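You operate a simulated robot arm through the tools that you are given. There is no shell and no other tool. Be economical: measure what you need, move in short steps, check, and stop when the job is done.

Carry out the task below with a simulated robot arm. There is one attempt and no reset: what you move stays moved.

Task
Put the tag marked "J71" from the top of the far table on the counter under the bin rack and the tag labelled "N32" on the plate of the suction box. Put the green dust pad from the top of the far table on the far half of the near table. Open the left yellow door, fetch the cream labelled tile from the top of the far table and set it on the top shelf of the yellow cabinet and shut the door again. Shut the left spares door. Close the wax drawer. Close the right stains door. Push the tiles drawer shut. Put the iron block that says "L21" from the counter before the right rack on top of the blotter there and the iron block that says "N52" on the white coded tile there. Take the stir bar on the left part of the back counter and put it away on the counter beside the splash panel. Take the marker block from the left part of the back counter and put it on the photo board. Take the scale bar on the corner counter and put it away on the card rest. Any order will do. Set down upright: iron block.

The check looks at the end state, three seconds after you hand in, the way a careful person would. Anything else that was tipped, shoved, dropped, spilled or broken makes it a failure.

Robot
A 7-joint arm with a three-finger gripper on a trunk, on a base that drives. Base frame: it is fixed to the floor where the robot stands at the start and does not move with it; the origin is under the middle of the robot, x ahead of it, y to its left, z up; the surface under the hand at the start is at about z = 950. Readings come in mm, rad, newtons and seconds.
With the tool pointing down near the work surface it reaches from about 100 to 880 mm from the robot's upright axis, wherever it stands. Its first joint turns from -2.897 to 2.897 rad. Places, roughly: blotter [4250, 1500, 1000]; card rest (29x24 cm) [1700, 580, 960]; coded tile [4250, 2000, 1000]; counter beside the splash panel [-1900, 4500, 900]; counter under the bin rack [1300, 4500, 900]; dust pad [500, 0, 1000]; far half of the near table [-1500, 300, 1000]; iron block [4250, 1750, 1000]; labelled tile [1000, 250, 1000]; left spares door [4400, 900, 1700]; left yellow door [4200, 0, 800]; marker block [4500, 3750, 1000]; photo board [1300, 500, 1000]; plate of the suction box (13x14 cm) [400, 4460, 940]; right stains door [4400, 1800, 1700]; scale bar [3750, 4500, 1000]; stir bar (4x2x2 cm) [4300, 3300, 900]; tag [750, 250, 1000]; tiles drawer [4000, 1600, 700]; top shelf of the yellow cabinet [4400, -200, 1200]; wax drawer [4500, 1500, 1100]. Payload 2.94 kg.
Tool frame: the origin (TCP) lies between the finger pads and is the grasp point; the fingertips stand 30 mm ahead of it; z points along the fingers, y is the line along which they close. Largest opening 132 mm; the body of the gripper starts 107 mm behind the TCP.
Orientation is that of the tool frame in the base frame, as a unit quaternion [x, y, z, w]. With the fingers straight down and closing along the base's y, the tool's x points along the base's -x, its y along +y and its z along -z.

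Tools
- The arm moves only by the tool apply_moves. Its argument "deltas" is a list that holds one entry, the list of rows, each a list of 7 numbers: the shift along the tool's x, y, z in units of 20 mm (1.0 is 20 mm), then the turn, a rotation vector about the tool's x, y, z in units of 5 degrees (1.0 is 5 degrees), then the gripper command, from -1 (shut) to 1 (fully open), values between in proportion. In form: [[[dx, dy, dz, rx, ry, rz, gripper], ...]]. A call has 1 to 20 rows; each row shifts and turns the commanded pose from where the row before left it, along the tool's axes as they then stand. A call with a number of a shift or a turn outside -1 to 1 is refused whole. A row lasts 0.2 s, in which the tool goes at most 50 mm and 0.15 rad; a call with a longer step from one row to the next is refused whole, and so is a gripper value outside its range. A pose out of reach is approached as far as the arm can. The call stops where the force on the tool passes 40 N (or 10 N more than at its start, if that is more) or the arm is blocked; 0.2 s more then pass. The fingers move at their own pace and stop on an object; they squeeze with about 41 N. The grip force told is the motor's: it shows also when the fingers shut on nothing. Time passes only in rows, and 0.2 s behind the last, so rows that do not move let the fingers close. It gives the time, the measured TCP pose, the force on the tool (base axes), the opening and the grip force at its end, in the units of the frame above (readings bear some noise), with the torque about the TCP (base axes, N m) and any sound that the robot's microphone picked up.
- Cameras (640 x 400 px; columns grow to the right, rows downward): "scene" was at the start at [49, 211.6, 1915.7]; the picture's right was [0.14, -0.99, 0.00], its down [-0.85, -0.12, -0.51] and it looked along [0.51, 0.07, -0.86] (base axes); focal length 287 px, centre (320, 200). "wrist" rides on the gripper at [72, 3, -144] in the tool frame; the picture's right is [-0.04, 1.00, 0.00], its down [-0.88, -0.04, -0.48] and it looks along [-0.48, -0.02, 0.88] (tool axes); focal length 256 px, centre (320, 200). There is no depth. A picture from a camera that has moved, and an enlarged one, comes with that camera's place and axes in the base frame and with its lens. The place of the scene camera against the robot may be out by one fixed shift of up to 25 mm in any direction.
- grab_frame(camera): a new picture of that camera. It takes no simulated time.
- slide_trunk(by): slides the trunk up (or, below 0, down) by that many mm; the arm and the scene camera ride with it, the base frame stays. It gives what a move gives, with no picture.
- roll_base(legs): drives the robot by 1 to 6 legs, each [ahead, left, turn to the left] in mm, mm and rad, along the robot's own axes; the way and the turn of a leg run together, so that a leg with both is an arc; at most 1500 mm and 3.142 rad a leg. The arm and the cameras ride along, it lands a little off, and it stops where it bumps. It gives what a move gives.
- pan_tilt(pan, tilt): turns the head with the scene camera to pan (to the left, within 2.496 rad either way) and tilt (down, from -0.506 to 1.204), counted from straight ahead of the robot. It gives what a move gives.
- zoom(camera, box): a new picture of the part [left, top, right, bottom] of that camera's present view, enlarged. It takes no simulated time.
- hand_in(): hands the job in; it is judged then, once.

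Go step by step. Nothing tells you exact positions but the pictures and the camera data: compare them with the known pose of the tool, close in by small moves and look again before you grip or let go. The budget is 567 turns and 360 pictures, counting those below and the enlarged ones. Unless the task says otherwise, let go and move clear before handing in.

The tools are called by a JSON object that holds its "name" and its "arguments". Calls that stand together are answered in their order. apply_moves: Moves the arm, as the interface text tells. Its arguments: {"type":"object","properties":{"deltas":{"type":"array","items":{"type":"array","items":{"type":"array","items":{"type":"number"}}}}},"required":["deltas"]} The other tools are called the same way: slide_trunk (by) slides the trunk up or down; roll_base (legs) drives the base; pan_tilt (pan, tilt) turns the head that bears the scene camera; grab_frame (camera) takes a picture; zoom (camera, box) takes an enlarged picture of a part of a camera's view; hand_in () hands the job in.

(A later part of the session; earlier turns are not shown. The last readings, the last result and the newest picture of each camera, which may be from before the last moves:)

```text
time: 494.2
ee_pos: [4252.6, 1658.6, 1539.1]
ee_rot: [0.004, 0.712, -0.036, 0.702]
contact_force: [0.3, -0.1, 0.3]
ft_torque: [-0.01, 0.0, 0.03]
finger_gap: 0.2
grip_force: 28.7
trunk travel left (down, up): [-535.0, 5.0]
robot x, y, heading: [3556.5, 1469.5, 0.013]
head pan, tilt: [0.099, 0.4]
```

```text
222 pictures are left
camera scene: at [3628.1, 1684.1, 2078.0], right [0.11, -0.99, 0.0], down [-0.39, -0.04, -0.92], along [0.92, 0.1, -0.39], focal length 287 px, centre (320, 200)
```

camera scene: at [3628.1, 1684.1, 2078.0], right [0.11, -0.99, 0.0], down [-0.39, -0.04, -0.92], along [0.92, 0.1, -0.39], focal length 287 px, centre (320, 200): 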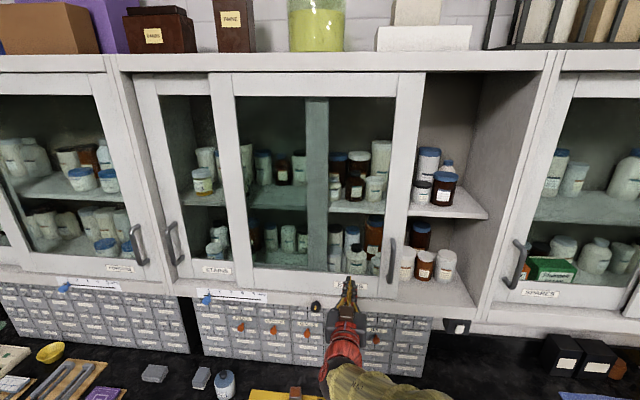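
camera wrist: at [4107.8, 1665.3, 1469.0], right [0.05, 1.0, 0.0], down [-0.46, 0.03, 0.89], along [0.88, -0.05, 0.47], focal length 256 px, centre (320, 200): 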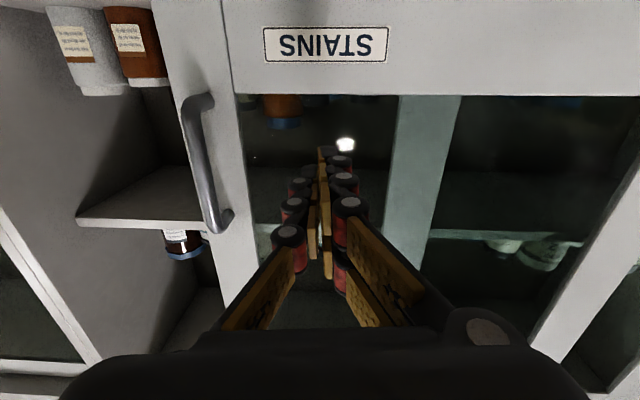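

{"name": "apply_moves", "arguments": {"deltas": [[[0, -0.6, 1, 0, 0, 0, -1], [0, -0.6, 1, 0, 0, 0, -1], [0, -0.6, 1, 0, 0, 0, -1], [0, -0.6, 1, 0, 0, 0, -1], [0, -0.6, 1, 0, 0, 0, -1]]]}}

{"name": "grab_frame", "arguments": {"camera": "wrist"}}

```text
time: 495.4
ee_pos: [4343.6, 1595.2, 1539.3]
ee_rot: [0.003, 0.711, -0.034, 0.702]
contact_force: [-37.2, 4.3, -2.1]
ft_torque: [-0.05, -0.5, 0.32]
finger_gap: 0.1
grip_force: 28.6
trunk travel left (down, up): [-535.0, 5.0]
robot x, y, heading: [3555.3, 1470.3, 0.013]
head pan, tilt: [0.099, 0.4]
```

```text
221 pictures are left
camera wrist: at [4199.0, 1602.6, 1468.5], right [0.05, 1.0, 0.0], down [-0.46, 0.03, 0.89], along [0.88, -0.04, 0.46], focal length 256 px, centre (320, 200)
```

wrist: 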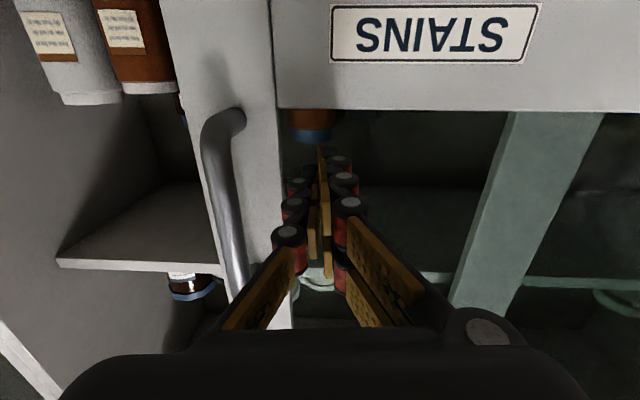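

Touching the door panel lightly; ease back 10 mm, then slide toward −y against the handle.

{"name": "apply_moves", "arguments": {"deltas": [[[0, 0, -0.6, 0, 0, 0, -1], [0, -0.6, 0, 0, 0, 0, -1], [0, -0.6, 0, 0, 0, 0, -1], [0, -0.6, 0, 0, 0, 0, -1], [0, -0.6, 0, 0, 0, 0, -1]]]}}

{"name": "grab_frame", "arguments": {"camera": "wrist"}}

```text
time: 496.6
ee_pos: [4335.8, 1545.8, 1541.5]
ee_rot: [0.004, 0.712, -0.036, 0.702]
contact_force: [-0.7, 0.7, -0.9]
ft_torque: [-0.01, -0.03, 0.02]
finger_gap: 0.2
grip_force: 28.8
trunk travel left (down, up): [-535.0, 5.0]
robot x, y, heading: [3552.2, 1472.7, 0.01]
head pan, tilt: [0.099, 0.4]
```

```text
220 pictures are left
camera wrist: at [4190.6, 1552.8, 1470.9], right [0.05, 1.0, 0.0], down [-0.46, 0.03, 0.89], along [0.88, -0.05, 0.46], focal length 256 px, centre (320, 200)
```

wrist: 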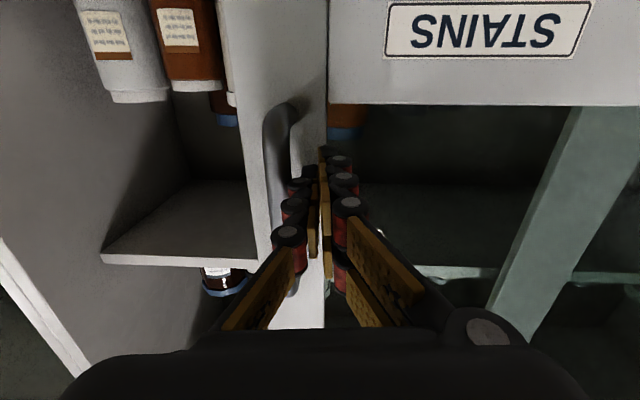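

{"name": "apply_moves", "arguments": {"deltas": [[[0, -0.7, 0, 0, 0, 0, -1], [0, -0.7, 0, 0, 0, 0, -1], [0, -0.7, 0, 0, 0, 0, -1], [0, -0.7, 0, 0, 0, 0, -1], [0, -0.7, 0, 0, 0, 0, -1], [0, -0.7, 0, 0, 0, 0, -1], [0, -0.7, 0, 0, 0, 0, -1], [0, -0.7, 0, 0, 0, 0, -1], [0, -0.7, 0, 0, 0, 0, -1], [0, -0.7, 0, 0, 0, 0, -1]]]}}

{"name": "grab_frame", "arguments": {"camera": "wrist"}}

{"name": "grab_frame", "arguments": {"camera": "scene"}}

```text
time: 498.8
ee_pos: [4331.5, 1482.1, 1570.4]
ee_rot: [0.008, 0.712, -0.041, 0.7]
contact_force: [-0.8, 5.2, -0.9]
ft_torque: [0.03, -0.03, 0.02]
finger_gap: 0.3
grip_force: 28.9
out of reach, approached as far as the arm can: row 5, 6, 7, 8, 9, 10
trunk travel left (down, up): [-535.0, 5.0]
robot x, y, heading: [3559.2, 1475.0, 0.01]
head pan, tilt: [0.099, 0.4]
```

```text
219 pictures are left
camera wrist: at [4187.0, 1492.3, 1500.4], right [0.07, 1.0, 0.0], down [-0.46, 0.03, 0.89], along [0.88, -0.06, 0.46], focal length 256 px, centre (320, 200)
```

wrist: 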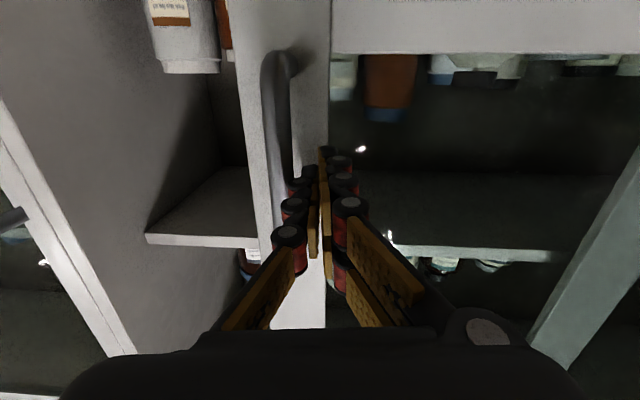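

```text
218 pictures are left
camera scene: at [3628.2, 1685.1, 2078.0], right [0.11, -0.99, 0.0], down [-0.39, -0.04, -0.92], along [0.92, 0.1, -0.39], focal length 287 px, centre (320, 200)
```

scene: 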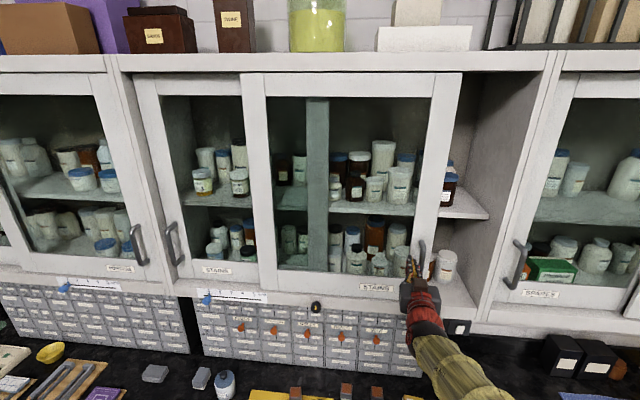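

The arm hit its joint limits; I'll let the base strafe right to carry the hand, then finish with the arm.

{"name": "roll_base", "arguments": {"legs": [[0, -80, 0]]}}

{"name": "grab_frame", "arguments": {"camera": "scene"}}

```text
time: 499.9
ee_pos: [4332.8, 1399.9, 1569.1]
ee_rot: [0.009, 0.713, -0.039, 0.7]
contact_force: [0.5, -0.2, -0.7]
ft_torque: [0.0, 0.02, 0.09]
finger_gap: 0.0
grip_force: 28.3
trunk travel left (down, up): [-535.0, 5.0]
robot x, y, heading: [3559.2, 1391.8, 0.007]
head pan, tilt: [0.099, 0.4]
```

```text
217 pictures are left
camera scene: at [3629.4, 1600.9, 2078.4], right [0.11, -0.99, 0.0], down [-0.39, -0.04, -0.92], along [0.92, 0.1, -0.39], focal length 287 px, centre (320, 200)
```

scene: 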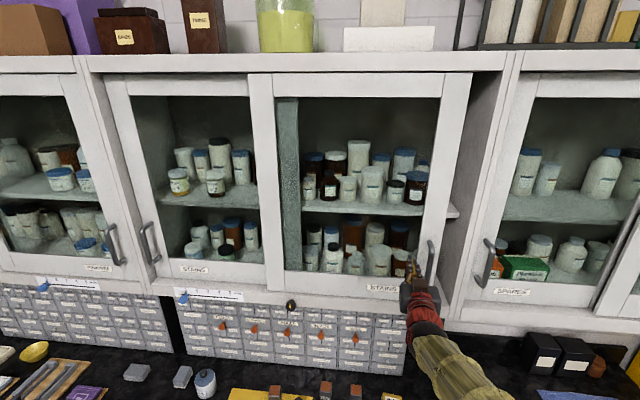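

{"name": "roll_base", "arguments": {"legs": [[0, -60, 0]]}}

{"name": "apply_moves", "arguments": {"deltas": [[[0, -0.4, 0, 0, 0, 0, -1], [0, -0.4, 0, 0, 0, 0, -1], [0, -0.4, 0, 0, 0, 0, -1], [0, -0.4, 0, 0, 0, 0, -1]]]}}

{"name": "grab_frame", "arguments": {"camera": "scene"}}

```text
time: 500.8
ee_pos: [4333.3, 1339.3, 1569.2]
ee_rot: [0.012, 0.712, -0.041, 0.7]
contact_force: [0.1, -0.3, -0.5]
ft_torque: [0.01, 0.0, 0.16]
finger_gap: 0.1
grip_force: 29.5
trunk travel left (down, up): [-535.0, 5.0]
robot x, y, heading: [3558.3, 1331.5, 0.006]
head pan, tilt: [0.099, 0.4]
```

```text
time: 501.8
ee_pos: [4332.7, 1328.2, 1577.1]
ee_rot: [0.014, 0.714, -0.045, 0.699]
contact_force: [0.2, -0.4, -1.0]
ft_torque: [0.03, -0.02, 0.01]
finger_gap: 0.0
grip_force: 29.0
out of reach, approached as far as the arm can: row 2, 3, 4
trunk travel left (down, up): [-535.0, 5.0]
robot x, y, heading: [3556.2, 1333.6, 0.005]
head pan, tilt: [0.099, 0.4]
```

```text
216 pictures are left
camera scene: at [3629.5, 1543.9, 2078.0], right [0.11, -0.99, 0.0], down [-0.39, -0.04, -0.92], along [0.92, 0.1, -0.39], focal length 287 px, centre (320, 200)
```

scene: 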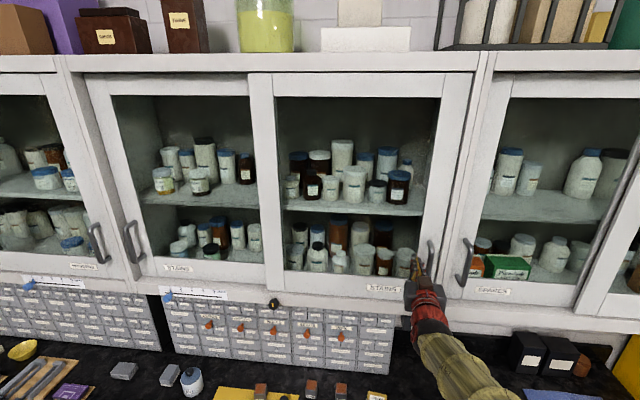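

{"name": "roll_base", "arguments": {"legs": [[0, -12, 0]]}}

{"name": "zoom", "arguments": {"camera": "scene", "box": [380, 60, 540, 310]}}

```text
time: 502.6
ee_pos: [4332.2, 1318.9, 1576.2]
ee_rot: [0.013, 0.714, -0.045, 0.699]
contact_force: [-0.2, 6.6, 0.1]
ft_torque: [0.02, 0.02, 0.03]
finger_gap: 0.0
grip_force: 28.4
trunk travel left (down, up): [-535.0, 5.0]
robot x, y, heading: [3554.6, 1319.8, 0.012]
head pan, tilt: [0.099, 0.4]
```

```text
1.60 times, centred on (460, 185) of scene
camera zoom: at [3629.7, 1533.6, 2077.9], right [0.11, -0.99, 0.0], down [-0.39, -0.04, -0.92], along [0.92, 0.1, -0.39], focal length 460 px, centre (96, 224)
```

zoom: 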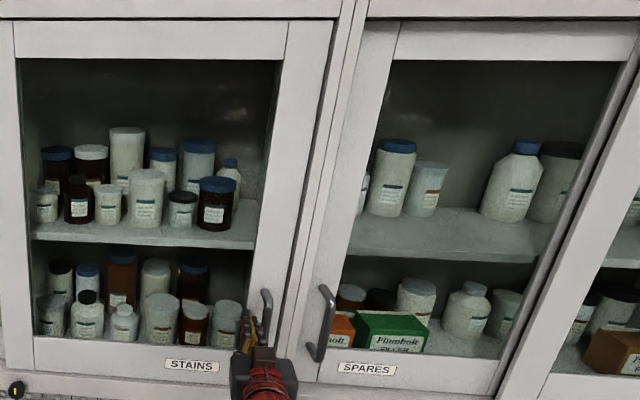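

{"name": "roll_base", "arguments": {"legs": [[0, -10, 0]]}}

{"name": "zoom", "arguments": {"camera": "scene", "box": [420, 60, 520, 160]}}

```text
time: 503.8
ee_pos: [4332.4, 1319.3, 1576.7]
ee_rot: [0.007, 0.714, -0.042, 0.699]
contact_force: [-2.0, 11.1, 0.2]
ft_torque: [-0.02, 0.0, -0.01]
finger_gap: 0.0
grip_force: 29.1
trunk travel left (down, up): [-535.0, 5.0]
robot x, y, heading: [3557.7, 1310.2, 0.012]
head pan, tilt: [0.099, 0.4]
stopped in leg 1: the force on the tool passed its limit at 41 N (the readings are from after the stop); the commanded pose is now the measured one
```

```text
4.00 times, centred on (470, 110) of scene
camera zoom: at [3628.3, 1524.6, 2077.9], right [0.11, -0.99, 0.0], down [-0.39, -0.04, -0.92], along [0.92, 0.1, -0.39], focal length 1149 px, centre (-280, 560)
```

zoom: 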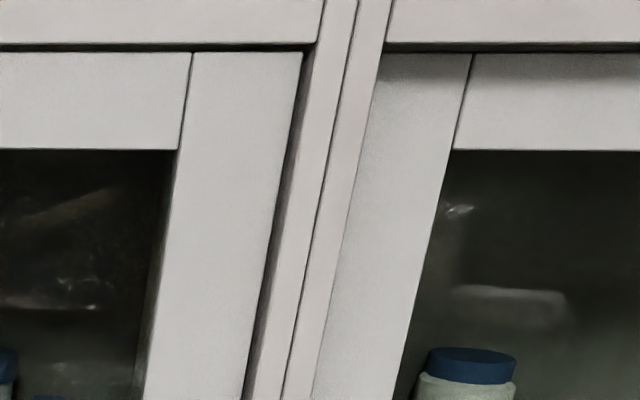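

Right stains door is hard against its stop. Move off the handle, back away, and return the hand to pointing down for the iron blocks.

{"name": "roll_base", "arguments": {"legs": [[0, 40, 0], [-250, 250, 0]]}}

{"name": "apply_moves", "arguments": {"deltas": [[[0, 0, 0, 0, 1, 0, -1], [0, 0, 0, 0, 1, 0, -1], [0, 0, 0, 0, 1, 0, -1], [0, 0, 0, 0, 1, 0, -1], [0, 0, 0, 0, 1, 0, -1], [0, 0, 0, 0, 1, 0, -1], [0, 0, 0, 0, 1, 0, -1], [0, 0, 0, 0, 1, 0, -1], [0, 0, 0, 0, 1, 0, -1], [0, 0, 0, 0, 1, 0, -1], [0, 0, 0, 0, 1, 0, -1], [0, 0, 0, 0, 1, 0, -1], [0, 0, 0, 0, 1, 0, -1], [0, 0, 0, 0, 1, 0, -1], [0, 0, 0, 0, 1, 0, -1], [0, 0, 0, 0, 1, 0, -1], [0, 0, 0, 0, 1, 0, -1], [0, 0, 0, 0, 1, 0, -1]]]}}

```text
time: 506.6
ee_pos: [4077.6, 1602.0, 1576.8]
ee_rot: [0.01, 0.714, -0.044, 0.699]
contact_force: [0.0, -0.3, -0.5]
ft_torque: [-0.01, 0.01, -0.03]
finger_gap: 0.0
grip_force: 28.8
trunk travel left (down, up): [-535.0, 5.0]
robot x, y, heading: [3303.7, 1598.6, 0.006]
head pan, tilt: [0.099, 0.4]
```

```text
time: 510.4
ee_pos: [4079.6, 1600.3, 1576.0]
ee_rot: [0.038, 0.999, -0.024, -0.013]
contact_force: [0.0, -1.4, -0.5]
ft_torque: [0.01, 0.08, 0.02]
finger_gap: 0.0
grip_force: 28.7
trunk travel left (down, up): [-535.0, 5.0]
robot x, y, heading: [3302.3, 1599.3, 0.009]
head pan, tilt: [0.099, 0.4]
```

{"name": "apply_moves", "arguments": {"deltas": [[[0, 0, 0.5, -0.55, -0.3, -0.87, 0], [0, 0, 1, 0, 0, 0, 0], [0, 0, 1, 0, 0, 0, 0], [0, 0, 1, 0, 0, 0, 0], [0, 0, 1, 0, 0, 0, 0], [0, 0, 1, 0, 0, 0, 0], [0, 0, 1, 0, 0, 0, 0], [0, 0, 1, 0, 0, 0, 0], [0, 0, 1, 0, 0, 0, 0], [0, 0, 1, 0, 0, 0, 0], [0, 0, 1, 0, 0, 0, 0], [0, 0, 1, 0, 0, 0, 0], [0, 0, 1, 0, 0, 0, 0], [0, 0, 1, 0, 0, 0, 0], [0, 0, 1, 0, 0, 0, 0], [0, 0, 1, 0, 0, 0, 0], [0, 0, 1, 0, 0, 0, 0], [0, 0, 1, 0, 0, 0, 0]]]}}

{"name": "roll_base", "arguments": {"legs": [[150, 120, 0]]}}

{"name": "grab_frame", "arguments": {"camera": "wrist"}}

```text
time: 514.2
ee_pos: [4080.2, 1600.9, 1226.8]
ee_rot: [0.0, 1.0, 0.0, 0.003]
contact_force: [1.0, 0.1, -0.1]
ft_torque: [0.01, 0.03, 0.03]
finger_gap: 65.6
grip_force: 0.1
trunk travel left (down, up): [-535.0, 5.0]
robot x, y, heading: [3300.6, 1598.7, 0.006]
head pan, tilt: [0.099, 0.4]
```

```text
time: 515.8
ee_pos: [4226.6, 1722.6, 1225.0]
ee_rot: [0.0, 1.0, 0.0, 0.001]
contact_force: [0.2, 0.8, -0.5]
ft_torque: [-0.06, 0.03, 0.01]
finger_gap: 66.0
grip_force: 0.1
trunk travel left (down, up): [-535.0, 5.0]
robot x, y, heading: [3448.6, 1720.1, 0.007]
head pan, tilt: [0.099, 0.4]
```

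```text
213 pictures are left
camera wrist: at [4153.9, 1727.1, 1369.2], right [0.04, 1.0, 0.0], down [0.88, -0.04, 0.48], along [0.48, -0.02, -0.88], focal length 256 px, centre (320, 200)
```

wrist: 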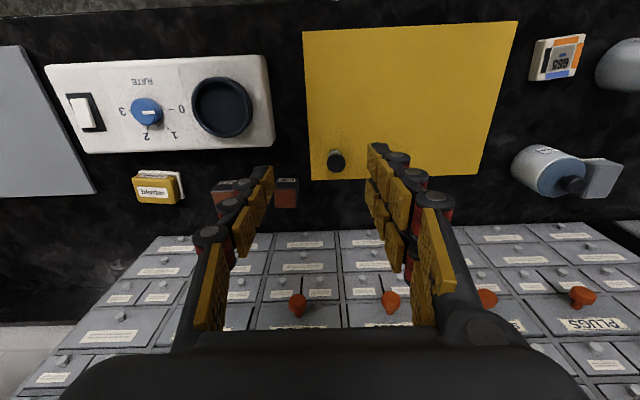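

{"name": "zoom", "arguments": {"camera": "wrist", "box": [110, 150, 310, 230]}}

{"name": "zoom", "arguments": {"camera": "wrist", "box": [500, 20, 620, 100]}}

```text
3.20 times, centred on (210, 190) of wrist
camera zoom: at [4153.9, 1727.1, 1369.2], right [0.04, 1.0, 0.0], down [0.88, -0.04, 0.48], along [0.48, -0.02, -0.88], focal length 819 px, centre (672, 232)
```

zoom: 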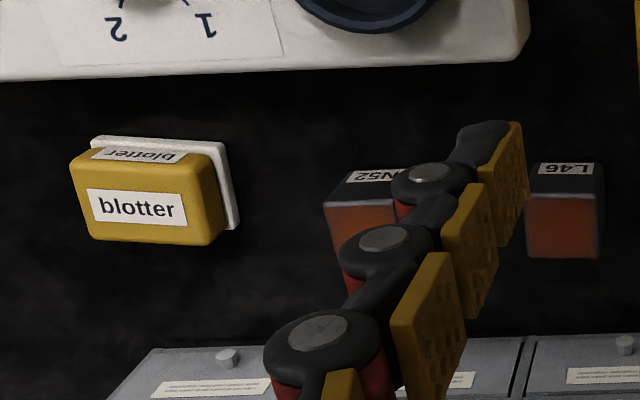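

```text
5.00 times, centred on (560, 60) of wrist
camera zoom: at [4153.9, 1727.1, 1369.2], right [0.04, 1.0, 0.0], down [0.88, -0.04, 0.48], along [0.48, -0.02, -0.88], focal length 1280 px, centre (-880, 900)
```

zoom: 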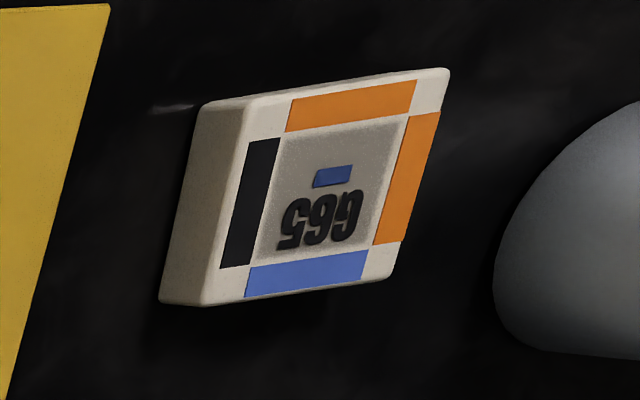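

{"name": "apply_moves", "arguments": {"deltas": [[[1, 0, 0, 0, 0, 0, 0], [1, 0, 0, 0, 0, 0, 0], [1, 0, 0, 0, 0, 0, 0], [1, 0, 0, 0, 0, 0, 0], [1, 0, 0, 0, 0, 0, 0], [1, 0, 0, 0, 0, 0, 0], [1, 0, 0, 0, 0, 0, 0], [1, 0, 0, 0, 0, 0, 0], [1, 0, 0, 0, 0, 0, 0], [1, 0, 0, 0, 0, 0, 0], [1, 0, 0, 0, 0, 0, 0], [1, 0, 0, 0, 0, 0, 0]]]}}

{"name": "roll_base", "arguments": {"legs": [[190, -20, -0.007]]}}

{"name": "apply_moves", "arguments": {"deltas": [[[0, -1, 1, 0, 0, 0, 0], [0, -1, 1, 0, 0, 0, 0], [0, -1, 1, 0, 0, 0, 0], [0, -1, 1, 0, 0, 0, 0], [0, -1, 1, 0, 0, 0, 0], [0, -1, 0, 0, 0, 0, 0], [0, -1, 0, 0, 0, 0, 0], [0, -1, 0, 0, 0, 0, 0], [0, 0, 0, 0, 0, 0, 0]]]}}

{"name": "grab_frame", "arguments": {"camera": "wrist"}}

```text
time: 518.4
ee_pos: [3984.1, 1722.5, 1226.1]
ee_rot: [0.001, 1.0, 0.0, 0.002]
contact_force: [-1.1, 1.2, -0.1]
ft_torque: [0.0, -0.02, -0.04]
finger_gap: 66.1
grip_force: 0.0
trunk travel left (down, up): [-535.0, 5.0]
robot x, y, heading: [3447.3, 1721.5, 0.01]
head pan, tilt: [0.099, 0.4]
```

```text
time: 519.9
ee_pos: [4175.7, 1703.3, 1224.8]
ee_rot: [0.001, 1.0, 0.001, 0.001]
contact_force: [-0.2, -0.7, -0.2]
ft_torque: [0.0, 0.06, 0.03]
finger_gap: 65.7
grip_force: 0.0
trunk travel left (down, up): [-535.0, 5.0]
robot x, y, heading: [3638.7, 1708.1, 0.008]
head pan, tilt: [0.099, 0.4]
```

```text
time: 521.9
ee_pos: [4177.1, 1543.1, 1125.3]
ee_rot: [0.001, 1.0, 0.0, 0.002]
contact_force: [-0.6, 0.6, 0.4]
ft_torque: [-0.02, -0.02, -0.03]
finger_gap: 65.8
grip_force: 0.0
trunk travel left (down, up): [-535.0, 5.0]
robot x, y, heading: [3641.0, 1699.2, 0.01]
head pan, tilt: [0.099, 0.4]
```

```text
210 pictures are left
camera wrist: at [4102.8, 1545.9, 1269.0], right [0.05, 1.0, 0.0], down [0.88, -0.04, 0.48], along [0.48, -0.02, -0.88], focal length 256 px, centre (320, 200)
```

wrist: 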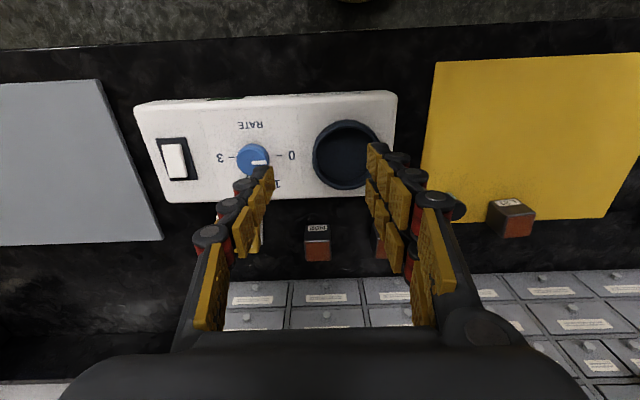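

N52 is a 45 mm cube at about (4385,1531), z 880–925. Come in low under the cabinet.

{"name": "apply_moves", "arguments": {"deltas": [[[-0.9, -0.1, 0.8, 0, 0, 0, 0.3], [-0.9, -0.1, 0.8, 0, 0, 0, 0.3], [-0.9, -0.1, 0.8, 0, 0, 0, 0.3], [-0.9, -0.1, 0.8, 0, 0, 0, 0.3], [-0.9, -0.1, 0.8, 0, 0, 0, 0.3], [-0.9, -0.1, 0.5, 0, 0, 0, 0.3], [-0.9, 0, 0, 0, 0, 0, 0.3], [-0.9, 0, 0, 0, 0, 0, 0.3], [-0.9, 0, 0, 0, 0, 0, 0.3], [-0.9, 0, 0, 0, 0, 0, 0.3], [-0.9, 0, 0, 0, 0, 0, 0.3], [0, 0, 0, 0, 0, 0, 0.3]]]}}

{"name": "grab_frame", "arguments": {"camera": "wrist"}}

```text
time: 524.5
ee_pos: [4353.6, 1532.7, 1032.8]
ee_rot: [0.003, 1.0, 0.003, -0.004]
contact_force: [0.6, 0.7, 0.1]
ft_torque: [-0.02, 0.0, 0.0]
finger_gap: 85.7
grip_force: 0.0
trunk travel left (down, up): [-535.0, 5.0]
robot x, y, heading: [3636.6, 1701.9, 0.008]
head pan, tilt: [0.099, 0.4]
```

```text
209 pictures are left
camera wrist: at [4281.1, 1534.3, 1176.6], right [0.05, 1.0, 0.01], down [0.88, -0.04, 0.47], along [0.47, -0.02, -0.88], focal length 256 px, centre (320, 200)
```

wrist: 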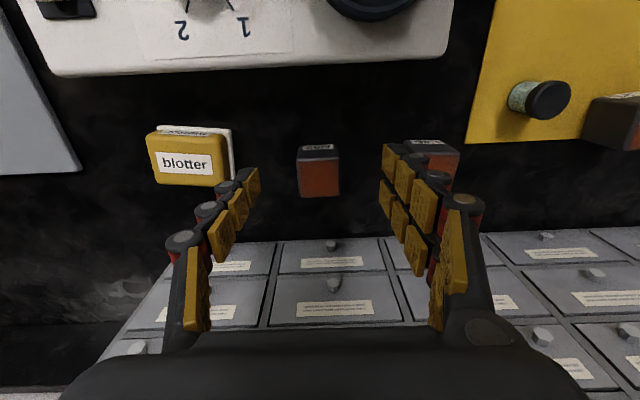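

{"name": "pan_tilt", "arguments": {"pan": -0.2, "tilt": 0.6}}

{"name": "grab_frame", "arguments": {"camera": "scene"}}

```text
time: 525.3
ee_pos: [4351.7, 1532.1, 1031.4]
ee_rot: [0.001, 1.0, 0.004, -0.005]
contact_force: [-0.3, 0.0, 0.1]
ft_torque: [0.01, -0.01, 0.02]
finger_gap: 85.8
grip_force: 0.0
trunk travel left (down, up): [-535.0, 5.0]
robot x, y, heading: [3640.1, 1701.1, 0.007]
head pan, tilt: [-0.201, 0.6]
```

```text
208 pictures are left
camera scene: at [3688.9, 1886.7, 2060.3], right [-0.19, -0.98, 0.0], down [-0.55, 0.11, -0.83], along [0.81, -0.16, -0.56], focal length 287 px, centre (320, 200)
```

scene: 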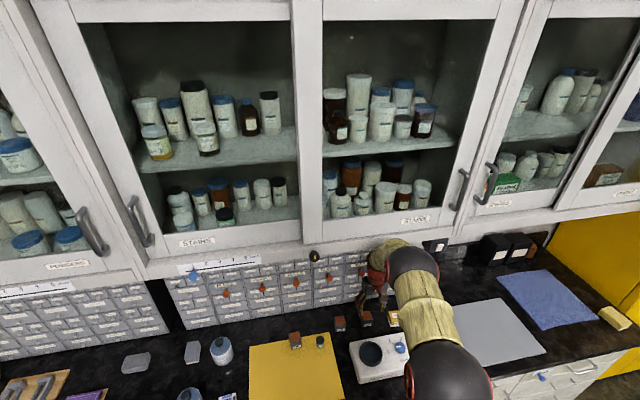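

The wrist top is touching the cabinet's lower edge. Back 25 mm, descend to grasp height first, then slide forward around the block.

{"name": "apply_moves", "arguments": {"deltas": [[[0.7, 0, 0, 0, 0, 0, 0.3], [0.7, 0, 0, 0, 0, 0, 0.3], [0, 0, 1, 0, 0, 0, 0.3], [0, 0, 1, 0, 0, 0, 0.3], [0, 0, 1, 0, 0, 0, 0.3], [0, 0, 1, 0, 0, 0, 0.3], [0, 0, 1, 0, 0, 0, 0.3], [0, 0, 0.7, 0, 0, 0, 0.3], [0, 0, 0, 0, 0, 0, 0.3]]]}}

{"name": "grab_frame", "arguments": {"camera": "wrist"}}

```text
time: 527.3
ee_pos: [4345.3, 1531.2, 923.1]
ee_rot: [0.001, 1.0, 0.0, 0.001]
contact_force: [-0.5, -0.4, 0.2]
ft_torque: [0.04, -0.01, 0.01]
finger_gap: 85.7
grip_force: 0.1
trunk travel left (down, up): [-535.0, 5.0]
robot x, y, heading: [3638.5, 1702.2, 0.005]
head pan, tilt: [-0.201, 0.6]
```

```text
207 pictures are left
camera wrist: at [4272.7, 1533.1, 1065.3], right [0.05, 1.0, 0.0], down [0.88, -0.04, 0.48], along [0.48, -0.02, -0.88], focal length 256 px, centre (320, 200)
```

wrist: 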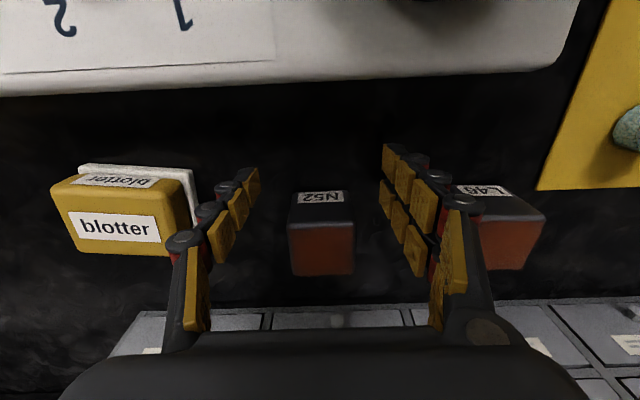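

{"name": "apply_moves", "arguments": {"deltas": [[[-0.7, 0, 0.15, 0, 0, 0, 0.3], [-0.7, 0, 0.15, 0, 0, 0, 0.3], [-0.7, 0, 0.1, 0, 0, 0, 0.3], [0, 0, 0, 0, 0, 0, 0.3]]]}}

{"name": "grab_frame", "arguments": {"camera": "wrist"}}

```text
time: 528.3
ee_pos: [4388.7, 1531.9, 914.1]
ee_rot: [0.0, 1.0, 0.0, 0.002]
contact_force: [0.3, 0.2, 0.1]
ft_torque: [0.0, -0.01, -0.02]
finger_gap: 85.7
grip_force: 0.2
trunk travel left (down, up): [-535.0, 5.0]
robot x, y, heading: [3640.2, 1703.1, 0.006]
head pan, tilt: [-0.201, 0.6]
```

```text
206 pictures are left
camera wrist: at [4314.7, 1534.1, 1057.1], right [0.05, 1.0, 0.0], down [0.88, -0.04, 0.48], along [0.48, -0.02, -0.88], focal length 256 px, centre (320, 200)
```

wrist: 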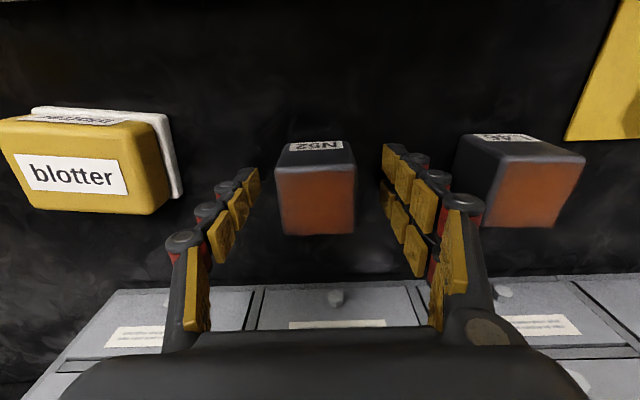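

Centred on N52. Close, lift a little and withdraw from under the cabinet.

{"name": "apply_moves", "arguments": {"deltas": [[[0, 0, 0, 0, 0, 0, -1], [0, 0, 0, 0, 0, 0, -1], [0, 0, 0, 0, 0, 0, -1], [0, 0, 0, 0, 0, 0, -1], [0, 0, 0, 0, 0, 0, -1], [0, 0, -0.5, 0, 0, 0, -1], [0, 0, -0.5, 0, 0, 0, -1], [0.5, 0, -0.5, 0, 0, 0, -1]]]}}

{"name": "grab_frame", "arguments": {"camera": "wrist"}}

```text
time: 530.1
ee_pos: [4377.4, 1531.6, 943.7]
ee_rot: [0.001, 1.0, 0.0, 0.001]
contact_force: [-0.7, -0.1, -7.1]
ft_torque: [-0.01, -0.05, 0.0]
finger_gap: 45.5
grip_force: 41.2
trunk travel left (down, up): [-535.0, 5.0]
robot x, y, heading: [3639.9, 1701.9, 0.013]
head pan, tilt: [-0.201, 0.6]
```

```text
205 pictures are left
camera wrist: at [4304.2, 1534.8, 1087.2], right [0.05, 1.0, 0.0], down [0.88, -0.04, 0.48], along [0.48, -0.02, -0.88], focal length 256 px, centre (320, 200)
```

wrist: 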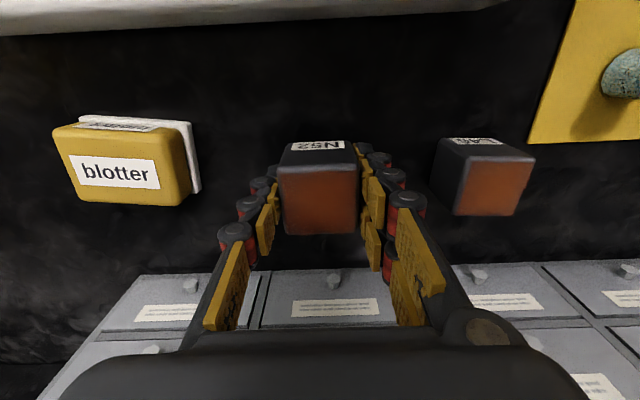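

N52 held. Withdraw, rise, and travel to the coded tile at about (4165,2115).

{"name": "apply_moves", "arguments": {"deltas": [[[1, 0, -0.3, 0, 0, 0, -1], [1, 0, -0.5, 0, 0, 0, -1], [0.5, 0, -1, 0, 0, 0, -1], [0.5, 0, -1, 0, 0, 0, -1], [0.5, 0, -1, 0, 0, 0, -1], [0.5, 0.5, -1, 0, 0, 0, -1], [0.5, 1, -1, 0, 0, 0, -1], [0.5, 1, 0, 0, 0, 0, -1], [0.5, 1, 0, 0, 0, 0, -1], [0.5, 1, 0, 0, 0, 0, -1], [0.5, 1, 0, 0, 0, 0, -1], [0.5, 1, 0, 0, 0, 0, -1], [0.5, 1, 0, 0, 0, 0, -1], [0.5, 1, 0, 0, 0, 0, -1], [0, 1, 0, 0, 0, 0, -1], [0, 1, 0, 0, 0, 0, -1], [0, 1, 0, 0, 0, 0, -1], [0, 1, 0, 0, 0, 0, -1], [0, 1, 0, 0, 0, 0, -1], [0, 1, 0, 0, 0, 0, -1]]]}}

{"name": "apply_moves", "arguments": {"deltas": [[[0, 1, 0, 0, 0, 0, -1], [0, 1, 0, 0, 0, 0, -1], [0, 1, 0, 0, 0, 0, -1], [0, 1, 0, 0, 0, 0, -1], [0, 1, 0, 0, 0, 0, -1], [0, 1, 0, 0, 0, 0, -1], [0, 1, 0, 0, 0, 0, -1], [0, 1, 0, 0, 0, 0, -1], [0, 1, 0, 0, 0, 0, -1], [0, 1, 0, 0, 0, 0, -1], [0, 1, 0, 0, 0, 0, -1]]]}}

{"name": "grab_frame", "arguments": {"camera": "wrist"}}

```text
time: 534.3
ee_pos: [4217.5, 1821.2, 1058.3]
ee_rot: [0.001, 1.0, 0.0, 0.002]
contact_force: [0.5, 0.5, -7.4]
ft_torque: [-0.02, 0.01, -0.01]
finger_gap: 45.3
grip_force: 41.5
trunk travel left (down, up): [-535.0, 5.0]
robot x, y, heading: [3638.3, 1701.2, 0.005]
head pan, tilt: [-0.201, 0.6]
```

```text
time: 536.7
ee_pos: [4218.9, 2041.8, 1059.4]
ee_rot: [0.001, 1.0, -0.001, 0.001]
contact_force: [-0.4, -0.6, -7.5]
ft_torque: [-0.02, -0.01, -0.01]
finger_gap: 45.2
grip_force: 40.9
trunk travel left (down, up): [-535.0, 5.0]
robot x, y, heading: [3640.2, 1698.7, 0.003]
head pan, tilt: [-0.201, 0.6]
```

```text
204 pictures are left
camera wrist: at [4146.1, 2044.5, 1203.1], right [0.05, 1.0, 0.0], down [0.88, -0.04, 0.48], along [0.48, -0.02, -0.88], focal length 256 px, centre (320, 200)
```

wrist: 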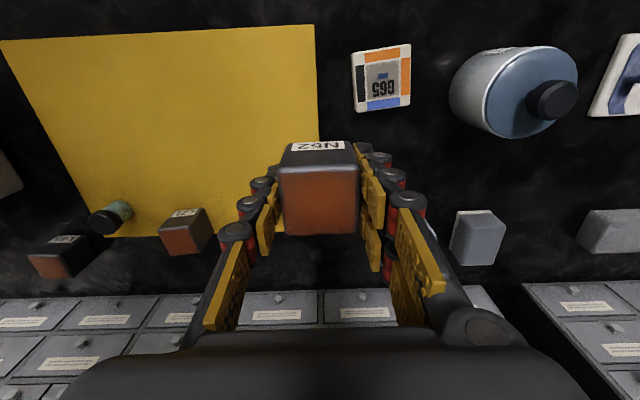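

{"name": "apply_moves", "arguments": {"deltas": [[[0.65, 0.95, 0, 0, 0, 0, -1], [0.65, 0.95, 0, 0, 0, 0, -1], [0.65, 0.95, 0, 0, 0, 0, -1], [0.65, 0.9, 0, 0, 0, 0, -1], [0, 0, 1, 0, 0, 0, -1], [0, 0, 1, 0, 0, 0, -1], [0, 0, 0.7, 0, 0, 0, -1], [0, 0, 0, 0, 0, 0, -1]]]}}

{"name": "grab_frame", "arguments": {"camera": "wrist"}}

```text
time: 538.5
ee_pos: [4165.7, 2115.9, 1005.0]
ee_rot: [0.001, 1.0, 0.0, 0.002]
contact_force: [0.5, 0.1, -8.0]
ft_torque: [0.01, -0.03, 0.0]
finger_gap: 45.3
grip_force: 41.0
trunk travel left (down, up): [-535.0, 5.0]
robot x, y, heading: [3642.1, 1703.2, 0.01]
head pan, tilt: [-0.201, 0.6]
```

```text
203 pictures are left
camera wrist: at [4092.9, 2119.2, 1148.7], right [0.05, 1.0, 0.0], down [0.88, -0.04, 0.48], along [0.48, -0.02, -0.88], focal length 256 px, centre (320, 200)
```

wrist: 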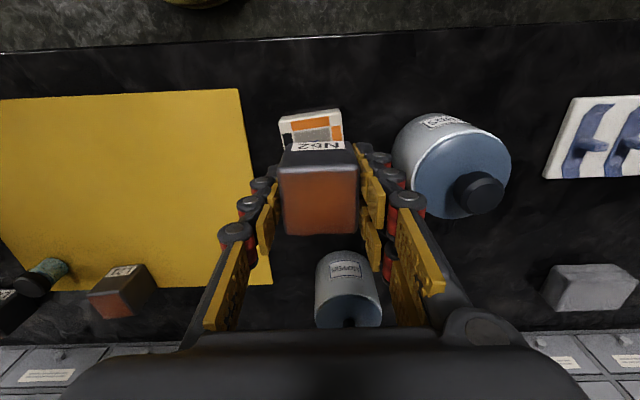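

Jar is close to the right finger (~15–20 mm); I'll descend carefully and open only a little.

{"name": "apply_moves", "arguments": {"deltas": [[[0, 0, 0.8, 0, 0, 0, -1], [0, 0, 0.8, 0, 0, 0, -1], [0, 0, 0.8, 0, 0, 0, -1], [0, 0, 0.6, 0, 0, 0, -1], [0, 0, 0, 0, 0, 0, -1]]]}}

{"name": "grab_frame", "arguments": {"camera": "wrist"}}

```text
time: 539.7
ee_pos: [4166.3, 2116.8, 945.8]
ee_rot: [0.001, 1.0, 0.0, 0.002]
contact_force: [-0.1, -0.1, -8.3]
ft_torque: [-0.03, -0.04, 0.02]
finger_gap: 45.3
grip_force: 41.1
trunk travel left (down, up): [-535.0, 5.0]
robot x, y, heading: [3639.7, 1701.7, 0.006]
head pan, tilt: [-0.201, 0.6]
```

```text
202 pictures are left
camera wrist: at [4093.7, 2119.5, 1088.8], right [0.05, 1.0, 0.0], down [0.88, -0.04, 0.48], along [0.48, -0.02, -0.88], focal length 256 px, centre (320, 200)
```

wrist: 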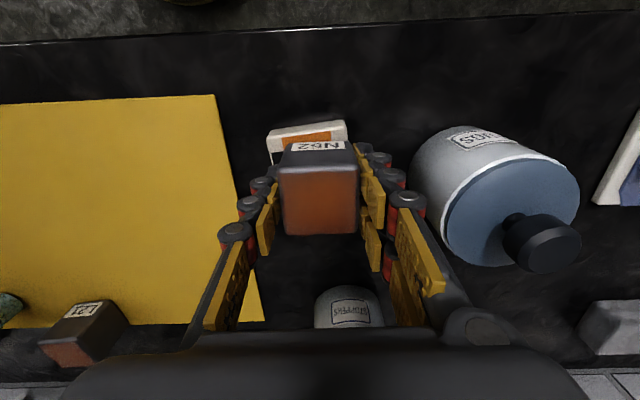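

{"name": "apply_moves", "arguments": {"deltas": [[[0, -0.4, 0.3, 0, 0, 0, -1], [0, 0, 0.3, 0, 0, 0, -1], [0, 0, 0.1, 0, 0, 0, -1], [0, 0, 0, 0, 0, 0, -1]]]}}

{"name": "apply_moves", "arguments": {"deltas": [[[0, 0, 0.1, 0, 0, 0, -1], [0, 0, 0, 0, 0, 0, -1]]]}}

{"name": "apply_moves", "arguments": {"deltas": [[[0, 0, 0.1, 0, 0, 0, -1], [0, 0, 0, 0, 0, 0, -1]]]}}

{"name": "apply_moves", "arguments": {"deltas": [[[0, 0, 0.1, 0, 0, 0, -1], [0, 0, 0, 0, 0, 0, -1]]]}}

```text
time: 540.7
ee_pos: [4168.3, 2108.9, 934.7]
ee_rot: [0.002, 1.0, 0.001, 0.004]
contact_force: [1.0, -2.9, 26.9]
ft_torque: [-0.12, -0.04, 0.02]
finger_gap: 45.6
grip_force: 40.4
trunk travel left (down, up): [-535.0, 5.0]
robot x, y, heading: [3637.9, 1705.1, 0.008]
head pan, tilt: [-0.201, 0.6]
```

```text
time: 541.3
ee_pos: [4169.0, 2110.8, 933.9]
ee_rot: [0.002, 1.0, 0.002, 0.004]
contact_force: [-6.3, -6.4, 17.6]
ft_torque: [-0.23, 0.29, 0.0]
finger_gap: 45.3
grip_force: 40.7
trunk travel left (down, up): [-535.0, 5.0]
robot x, y, heading: [3637.3, 1702.4, 0.01]
head pan, tilt: [-0.201, 0.6]
stopped in row 2: the force on the tool passed its limit at 41 N (the readings are from after the stop); the commanded pose is now the measured one
```

```text
time: 541.9
ee_pos: [4168.9, 2110.4, 933.3]
ee_rot: [0.002, 1.0, 0.001, 0.005]
contact_force: [-7.6, -7.3, 22.7]
ft_torque: [-0.39, 0.52, 0.05]
finger_gap: 45.3
grip_force: 40.6
trunk travel left (down, up): [-535.0, 5.0]
robot x, y, heading: [3638.1, 1702.5, -0.002]
head pan, tilt: [-0.201, 0.6]
stopped in row 2: the force on the tool passed its limit at 41 N (the readings are from after the stop); the commanded pose is now the measured one
```

```text
time: 542.3
ee_pos: [4170.1, 2110.9, 933.7]
ee_rot: [0.002, 1.0, 0.001, 0.005]
contact_force: [-9.0, -7.0, 24.0]
ft_torque: [-0.44, 0.62, -0.01]
finger_gap: 45.4
grip_force: 40.6
trunk travel left (down, up): [-535.0, 5.0]
robot x, y, heading: [3639.5, 1703.6, 0.002]
head pan, tilt: [-0.201, 0.6]
stopped in row 2: the force on the tool passed its limit at 42 N (the readings are from after the stop); the commanded pose is now the measured one
```

{"name": "apply_moves", "arguments": {"deltas": [[[0, 0, -0.08, 0, 0, 0, -1], [0, 0, 0, 0, 0, 0, -0.5], [0, 0, 0, 0, 0, 0, -0.15], [0, 0, 0, 0, 0, 0, -0.15], [0, 0, 0, 0, 0, 0, -0.15]]]}}

{"name": "grab_frame", "arguments": {"camera": "wrist"}}

```text
time: 543.5
ee_pos: [4172.5, 2112.6, 932.5]
ee_rot: [0.001, 1.0, 0.002, 0.005]
contact_force: [-0.7, -0.1, 0.9]
ft_torque: [-0.04, -0.02, 0.04]
finger_gap: 55.9
grip_force: 0.1
trunk travel left (down, up): [-535.0, 5.0]
robot x, y, heading: [3640.6, 1704.8, 0.008]
head pan, tilt: [-0.201, 0.6]
```

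```text
201 pictures are left
camera wrist: at [4097.5, 2114.1, 1076.6], right [0.05, 1.0, 0.0], down [0.87, -0.04, 0.48], along [0.48, -0.02, -0.88], focal length 256 px, centre (320, 200)
```

wrist: 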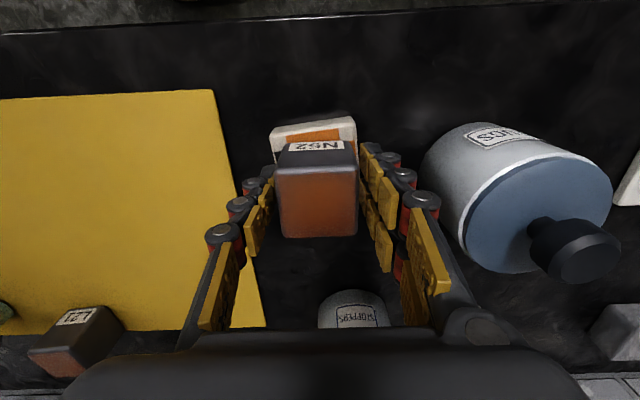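

Released cleanly. Rise and check.

{"name": "apply_moves", "arguments": {"deltas": [[[0, 0, -0.5, 0, 0, 0, -0.15], [0, 0, -0.8, 0, 0, 0, -0.15], [0, 0, -1, 0, 0, 0, -0.15], [0, 0, -1, 0, 0, 0, -0.15], [0, 0, -1, 0, 0, 0, -0.15], [0, 0, -1, 0, 0, 0, -0.15], [0, 0, -1, 0, 0, 0, -0.15]]]}}

{"name": "grab_frame", "arguments": {"camera": "wrist"}}

```text
time: 545.1
ee_pos: [4168.3, 2109.2, 1060.3]
ee_rot: [0.002, 1.0, 0.002, 0.005]
contact_force: [0.0, -0.9, -0.6]
ft_torque: [0.02, -0.01, -0.02]
finger_gap: 56.2
grip_force: 0.0
trunk travel left (down, up): [-535.0, 5.0]
robot x, y, heading: [3638.1, 1703.5, 0.005]
head pan, tilt: [-0.201, 0.6]
```

```text
200 pictures are left
camera wrist: at [4095.4, 2111.8, 1203.1], right [0.05, 1.0, 0.0], down [0.87, -0.04, 0.48], along [0.48, -0.02, -0.88], focal length 256 px, centre (320, 200)
```

wrist: 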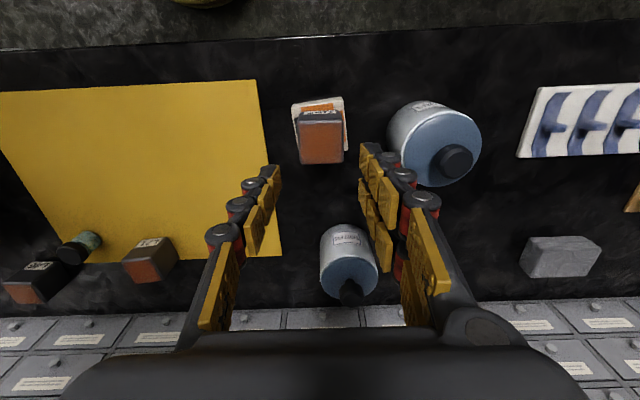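

N52 sits on the coded tile. Now L21 at about (4347,1854): approach low from the front.

{"name": "apply_moves", "arguments": {"deltas": [[[-0.4, -1, 0, 0, 0, 0, 0.2], [-0.4, -1, 0, 0, 0, 0, 0.2], [-0.4, -1, 0, 0, 0, 0, 0.2], [-0.4, -1, 0, 0, 0, 0, 0.2], [-0.4, -1, 0, 0, 0, 0, 0.2], [-0.4, -1, 0, 0, 0, 0, 0.2], [-0.4, -1, 0, 0, 0, 0, 0.2], [-0.4, -1, 0, 0, 0, 0, 0.2], [-0.4, -1, 0, 0, 0, 0, 0.2], [-0.4, -1, 0, 0, 0, 0, 0.2], [-0.4, -1, 0, 0, 0, 0, 0.2], [-0.4, -1, 0, 0, 0, 0, 0.2], [0, -0.7, 0, 0, 0, 0, 0.2], [0, 0, 1, 0, 0, 0, 0.2], [0, 0, 1, 0, 0, 0, 0.2], [0, 0, 1, 0, 0, 0, 0.2], [0, 0, 1, 0, 0, 0, 0.2], [0, 0, 1, 0, 0, 0, 0.2], [0, 0, 0, 0, 0, 0, 0.2]]]}}

{"name": "grab_frame", "arguments": {"camera": "wrist"}}

```text
time: 549.1
ee_pos: [4265.1, 1856.3, 959.3]
ee_rot: [0.002, 1.0, 0.002, 0.004]
contact_force: [0.2, 1.0, 0.8]
ft_torque: [0.01, -0.04, 0.0]
finger_gap: 79.1
grip_force: 0.0
trunk travel left (down, up): [-535.0, 5.0]
robot x, y, heading: [3641.3, 1701.8, 0.005]
head pan, tilt: [-0.201, 0.6]
```

```text
199 pictures are left
camera wrist: at [4191.6, 1860.3, 1101.9], right [0.05, 1.0, 0.0], down [0.87, -0.04, 0.48], along [0.48, -0.02, -0.88], focal length 256 px, centre (320, 200)
```

wrist: 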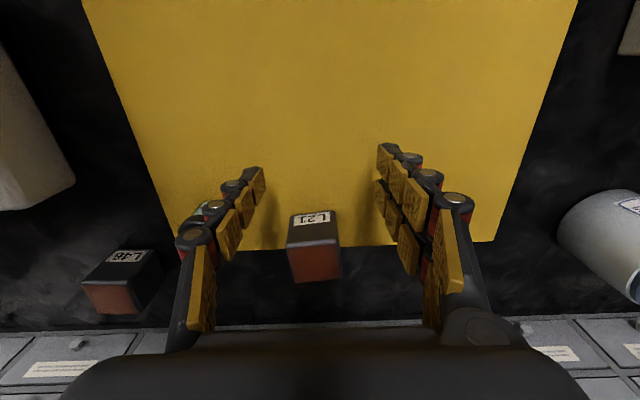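

{"name": "apply_moves", "arguments": {"deltas": [[[0, -0.3, 1, 0, 0, 0, 0.2], [0, 0, 1, 0, 0, 0, 0.2], [-0.8, 0, 0, 0, 0, 0, 0.2], [-0.8, 0, 0, 0, 0, 0, 0.2], [-0.8, 0, 0, 0, 0, 0, 0.2], [-0.8, 0, 0, 0, 0, 0, 0.2], [-0.8, 0, 0, 0, 0, 0, 0.2], [0, 0, 0, 0, 0, 0, 0.2]]]}}

{"name": "grab_frame", "arguments": {"camera": "wrist"}}

```text
time: 550.9
ee_pos: [4346.1, 1852.2, 921.2]
ee_rot: [0.002, 1.0, 0.001, 0.004]
contact_force: [0.2, 0.6, 0.1]
ft_torque: [0.0, 0.01, -0.02]
finger_gap: 79.3
grip_force: 0.0
trunk travel left (down, up): [-535.0, 5.0]
robot x, y, heading: [3643.7, 1703.6, 0.009]
head pan, tilt: [-0.201, 0.6]
```

```text
198 pictures are left
camera wrist: at [4272.1, 1854.1, 1064.1], right [0.05, 1.0, 0.0], down [0.87, -0.04, 0.48], along [0.48, -0.02, -0.88], focal length 256 px, centre (320, 200)
```

wrist: 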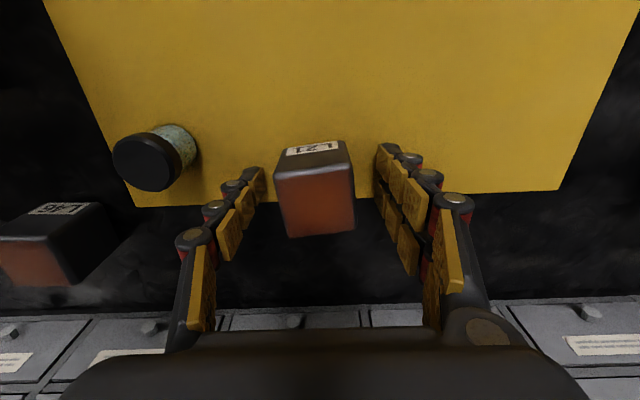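

{"name": "apply_moves", "arguments": {"deltas": [[[0, 0, 0.1, 0, 0, -0.7, 0.2], [0, 0, 0, 0, 0, -0.6, 0], [0, 0, 0, 0, 0, 0, -1], [0, 0, 0, 0, 0, 0, -1], [0, 0, 0, 0, 0, 0, -1], [0, 0, 0, 0, 0, 0, -1], [0, 0, 0, 0, 0, 0, -1], [0, 0, -0.5, 0, 0, 0, -1], [0, 0, -0.5, 0, 0, 0, -1]]]}}

{"name": "grab_frame", "arguments": {"camera": "wrist"}}

```text
time: 552.9
ee_pos: [4347.0, 1849.7, 937.3]
ee_rot: [-0.054, 0.999, 0.002, 0.004]
contact_force: [0.3, -0.7, -6.7]
ft_torque: [0.02, 0.01, -0.01]
finger_gap: 45.5
grip_force: 41.0
trunk travel left (down, up): [-535.0, 5.0]
robot x, y, heading: [3640.2, 1705.3, 0.009]
head pan, tilt: [-0.201, 0.6]
```

```text
197 pictures are left
camera wrist: at [4273.0, 1844.9, 1080.0], right [-0.07, 1.0, 0.0], down [0.87, 0.06, 0.48], along [0.48, 0.04, -0.88], focal length 256 px, centre (320, 200)
```

wrist: 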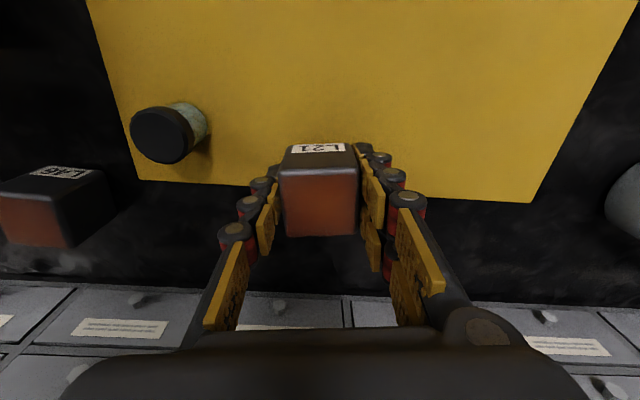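

L21 held. Withdraw, rise over the Pellowmar device, and go to the blotter at about (4368,1389).

{"name": "apply_moves", "arguments": {"deltas": [[[1, 0, -0.5, 0, 0, 0.65, -1], [1, 0, -0.5, 0, 0, 0.65, -1], [1, 0, -1, 0, 0, 0, -1], [1, 0, -1, 0, 0, 0, -1], [1, 0, -1, 0, 0, 0, -1], [0, -1, -1, 0, 0, 0, -1], [0, -1, -0.5, 0, 0, 0, -1], [0, -1, 0, 0, 0, 0, -1], [0, -1, 0, 0, 0, 0, -1], [0, -1, 0, 0, 0, 0, -1], [0, -1, 0, 0, 0, 0, -1], [0, -1, 0, 0, 0, 0, -1], [0, -1, 0, 0, 0, 0, -1], [0, -1, 0, 0, 0, 0, -1], [0, -1, 0, 0, 0, 0, -1], [0, -1, 0, 0, 0, 0, -1], [0, -1, 0, 0, 0, 0, -1], [0, -1, 0, 0, 0, 0, -1], [0, -1, 0, 0, 0, 0, -1], [0, -1, 0, 0, 0, 0, -1]]]}}

{"name": "apply_moves", "arguments": {"deltas": [[[0, -1, 0, 0, 0, 0, -1], [0, -1, 0, 0, 0, 0, -1], [0, -1, 0, 0, 0, 0, -1], [0, -1, 0, 0, 0, 0, -1], [0, -1, 0, 0, 0, 0, -1], [0, -1, 0, 0, 0, 0, -1], [0, -1, 0, 0, 0, 0, -1], [0, -0.9, 0, 0, 0, 0, -1]]]}}

{"name": "grab_frame", "arguments": {"camera": "wrist"}}

```text
time: 557.1
ee_pos: [4243.7, 1547.0, 1046.1]
ee_rot: [0.002, 1.0, 0.003, 0.004]
contact_force: [0.3, -0.7, -6.8]
ft_torque: [0.02, -0.03, 0.0]
finger_gap: 45.2
grip_force: 40.8
trunk travel left (down, up): [-535.0, 5.0]
robot x, y, heading: [3636.0, 1701.9, 0.005]
head pan, tilt: [-0.201, 0.6]
```

```text
time: 558.9
ee_pos: [4245.6, 1388.1, 1044.3]
ee_rot: [0.001, 1.0, 0.001, 0.004]
contact_force: [-0.4, 0.3, -6.9]
ft_torque: [0.0, 0.01, -0.02]
finger_gap: 45.8
grip_force: 40.5
trunk travel left (down, up): [-535.0, 5.0]
robot x, y, heading: [3636.9, 1707.3, 0.003]
head pan, tilt: [-0.201, 0.6]
```

```text
196 pictures are left
camera wrist: at [4171.2, 1390.7, 1187.9], right [0.05, 1.0, 0.0], down [0.87, -0.04, 0.48], along [0.48, -0.02, -0.88], focal length 256 px, centre (320, 200)
```

wrist: 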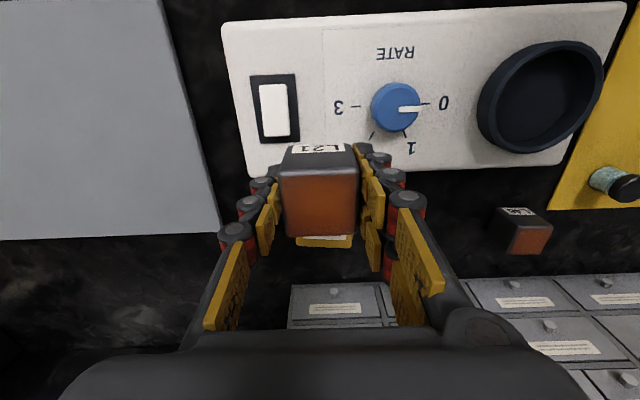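

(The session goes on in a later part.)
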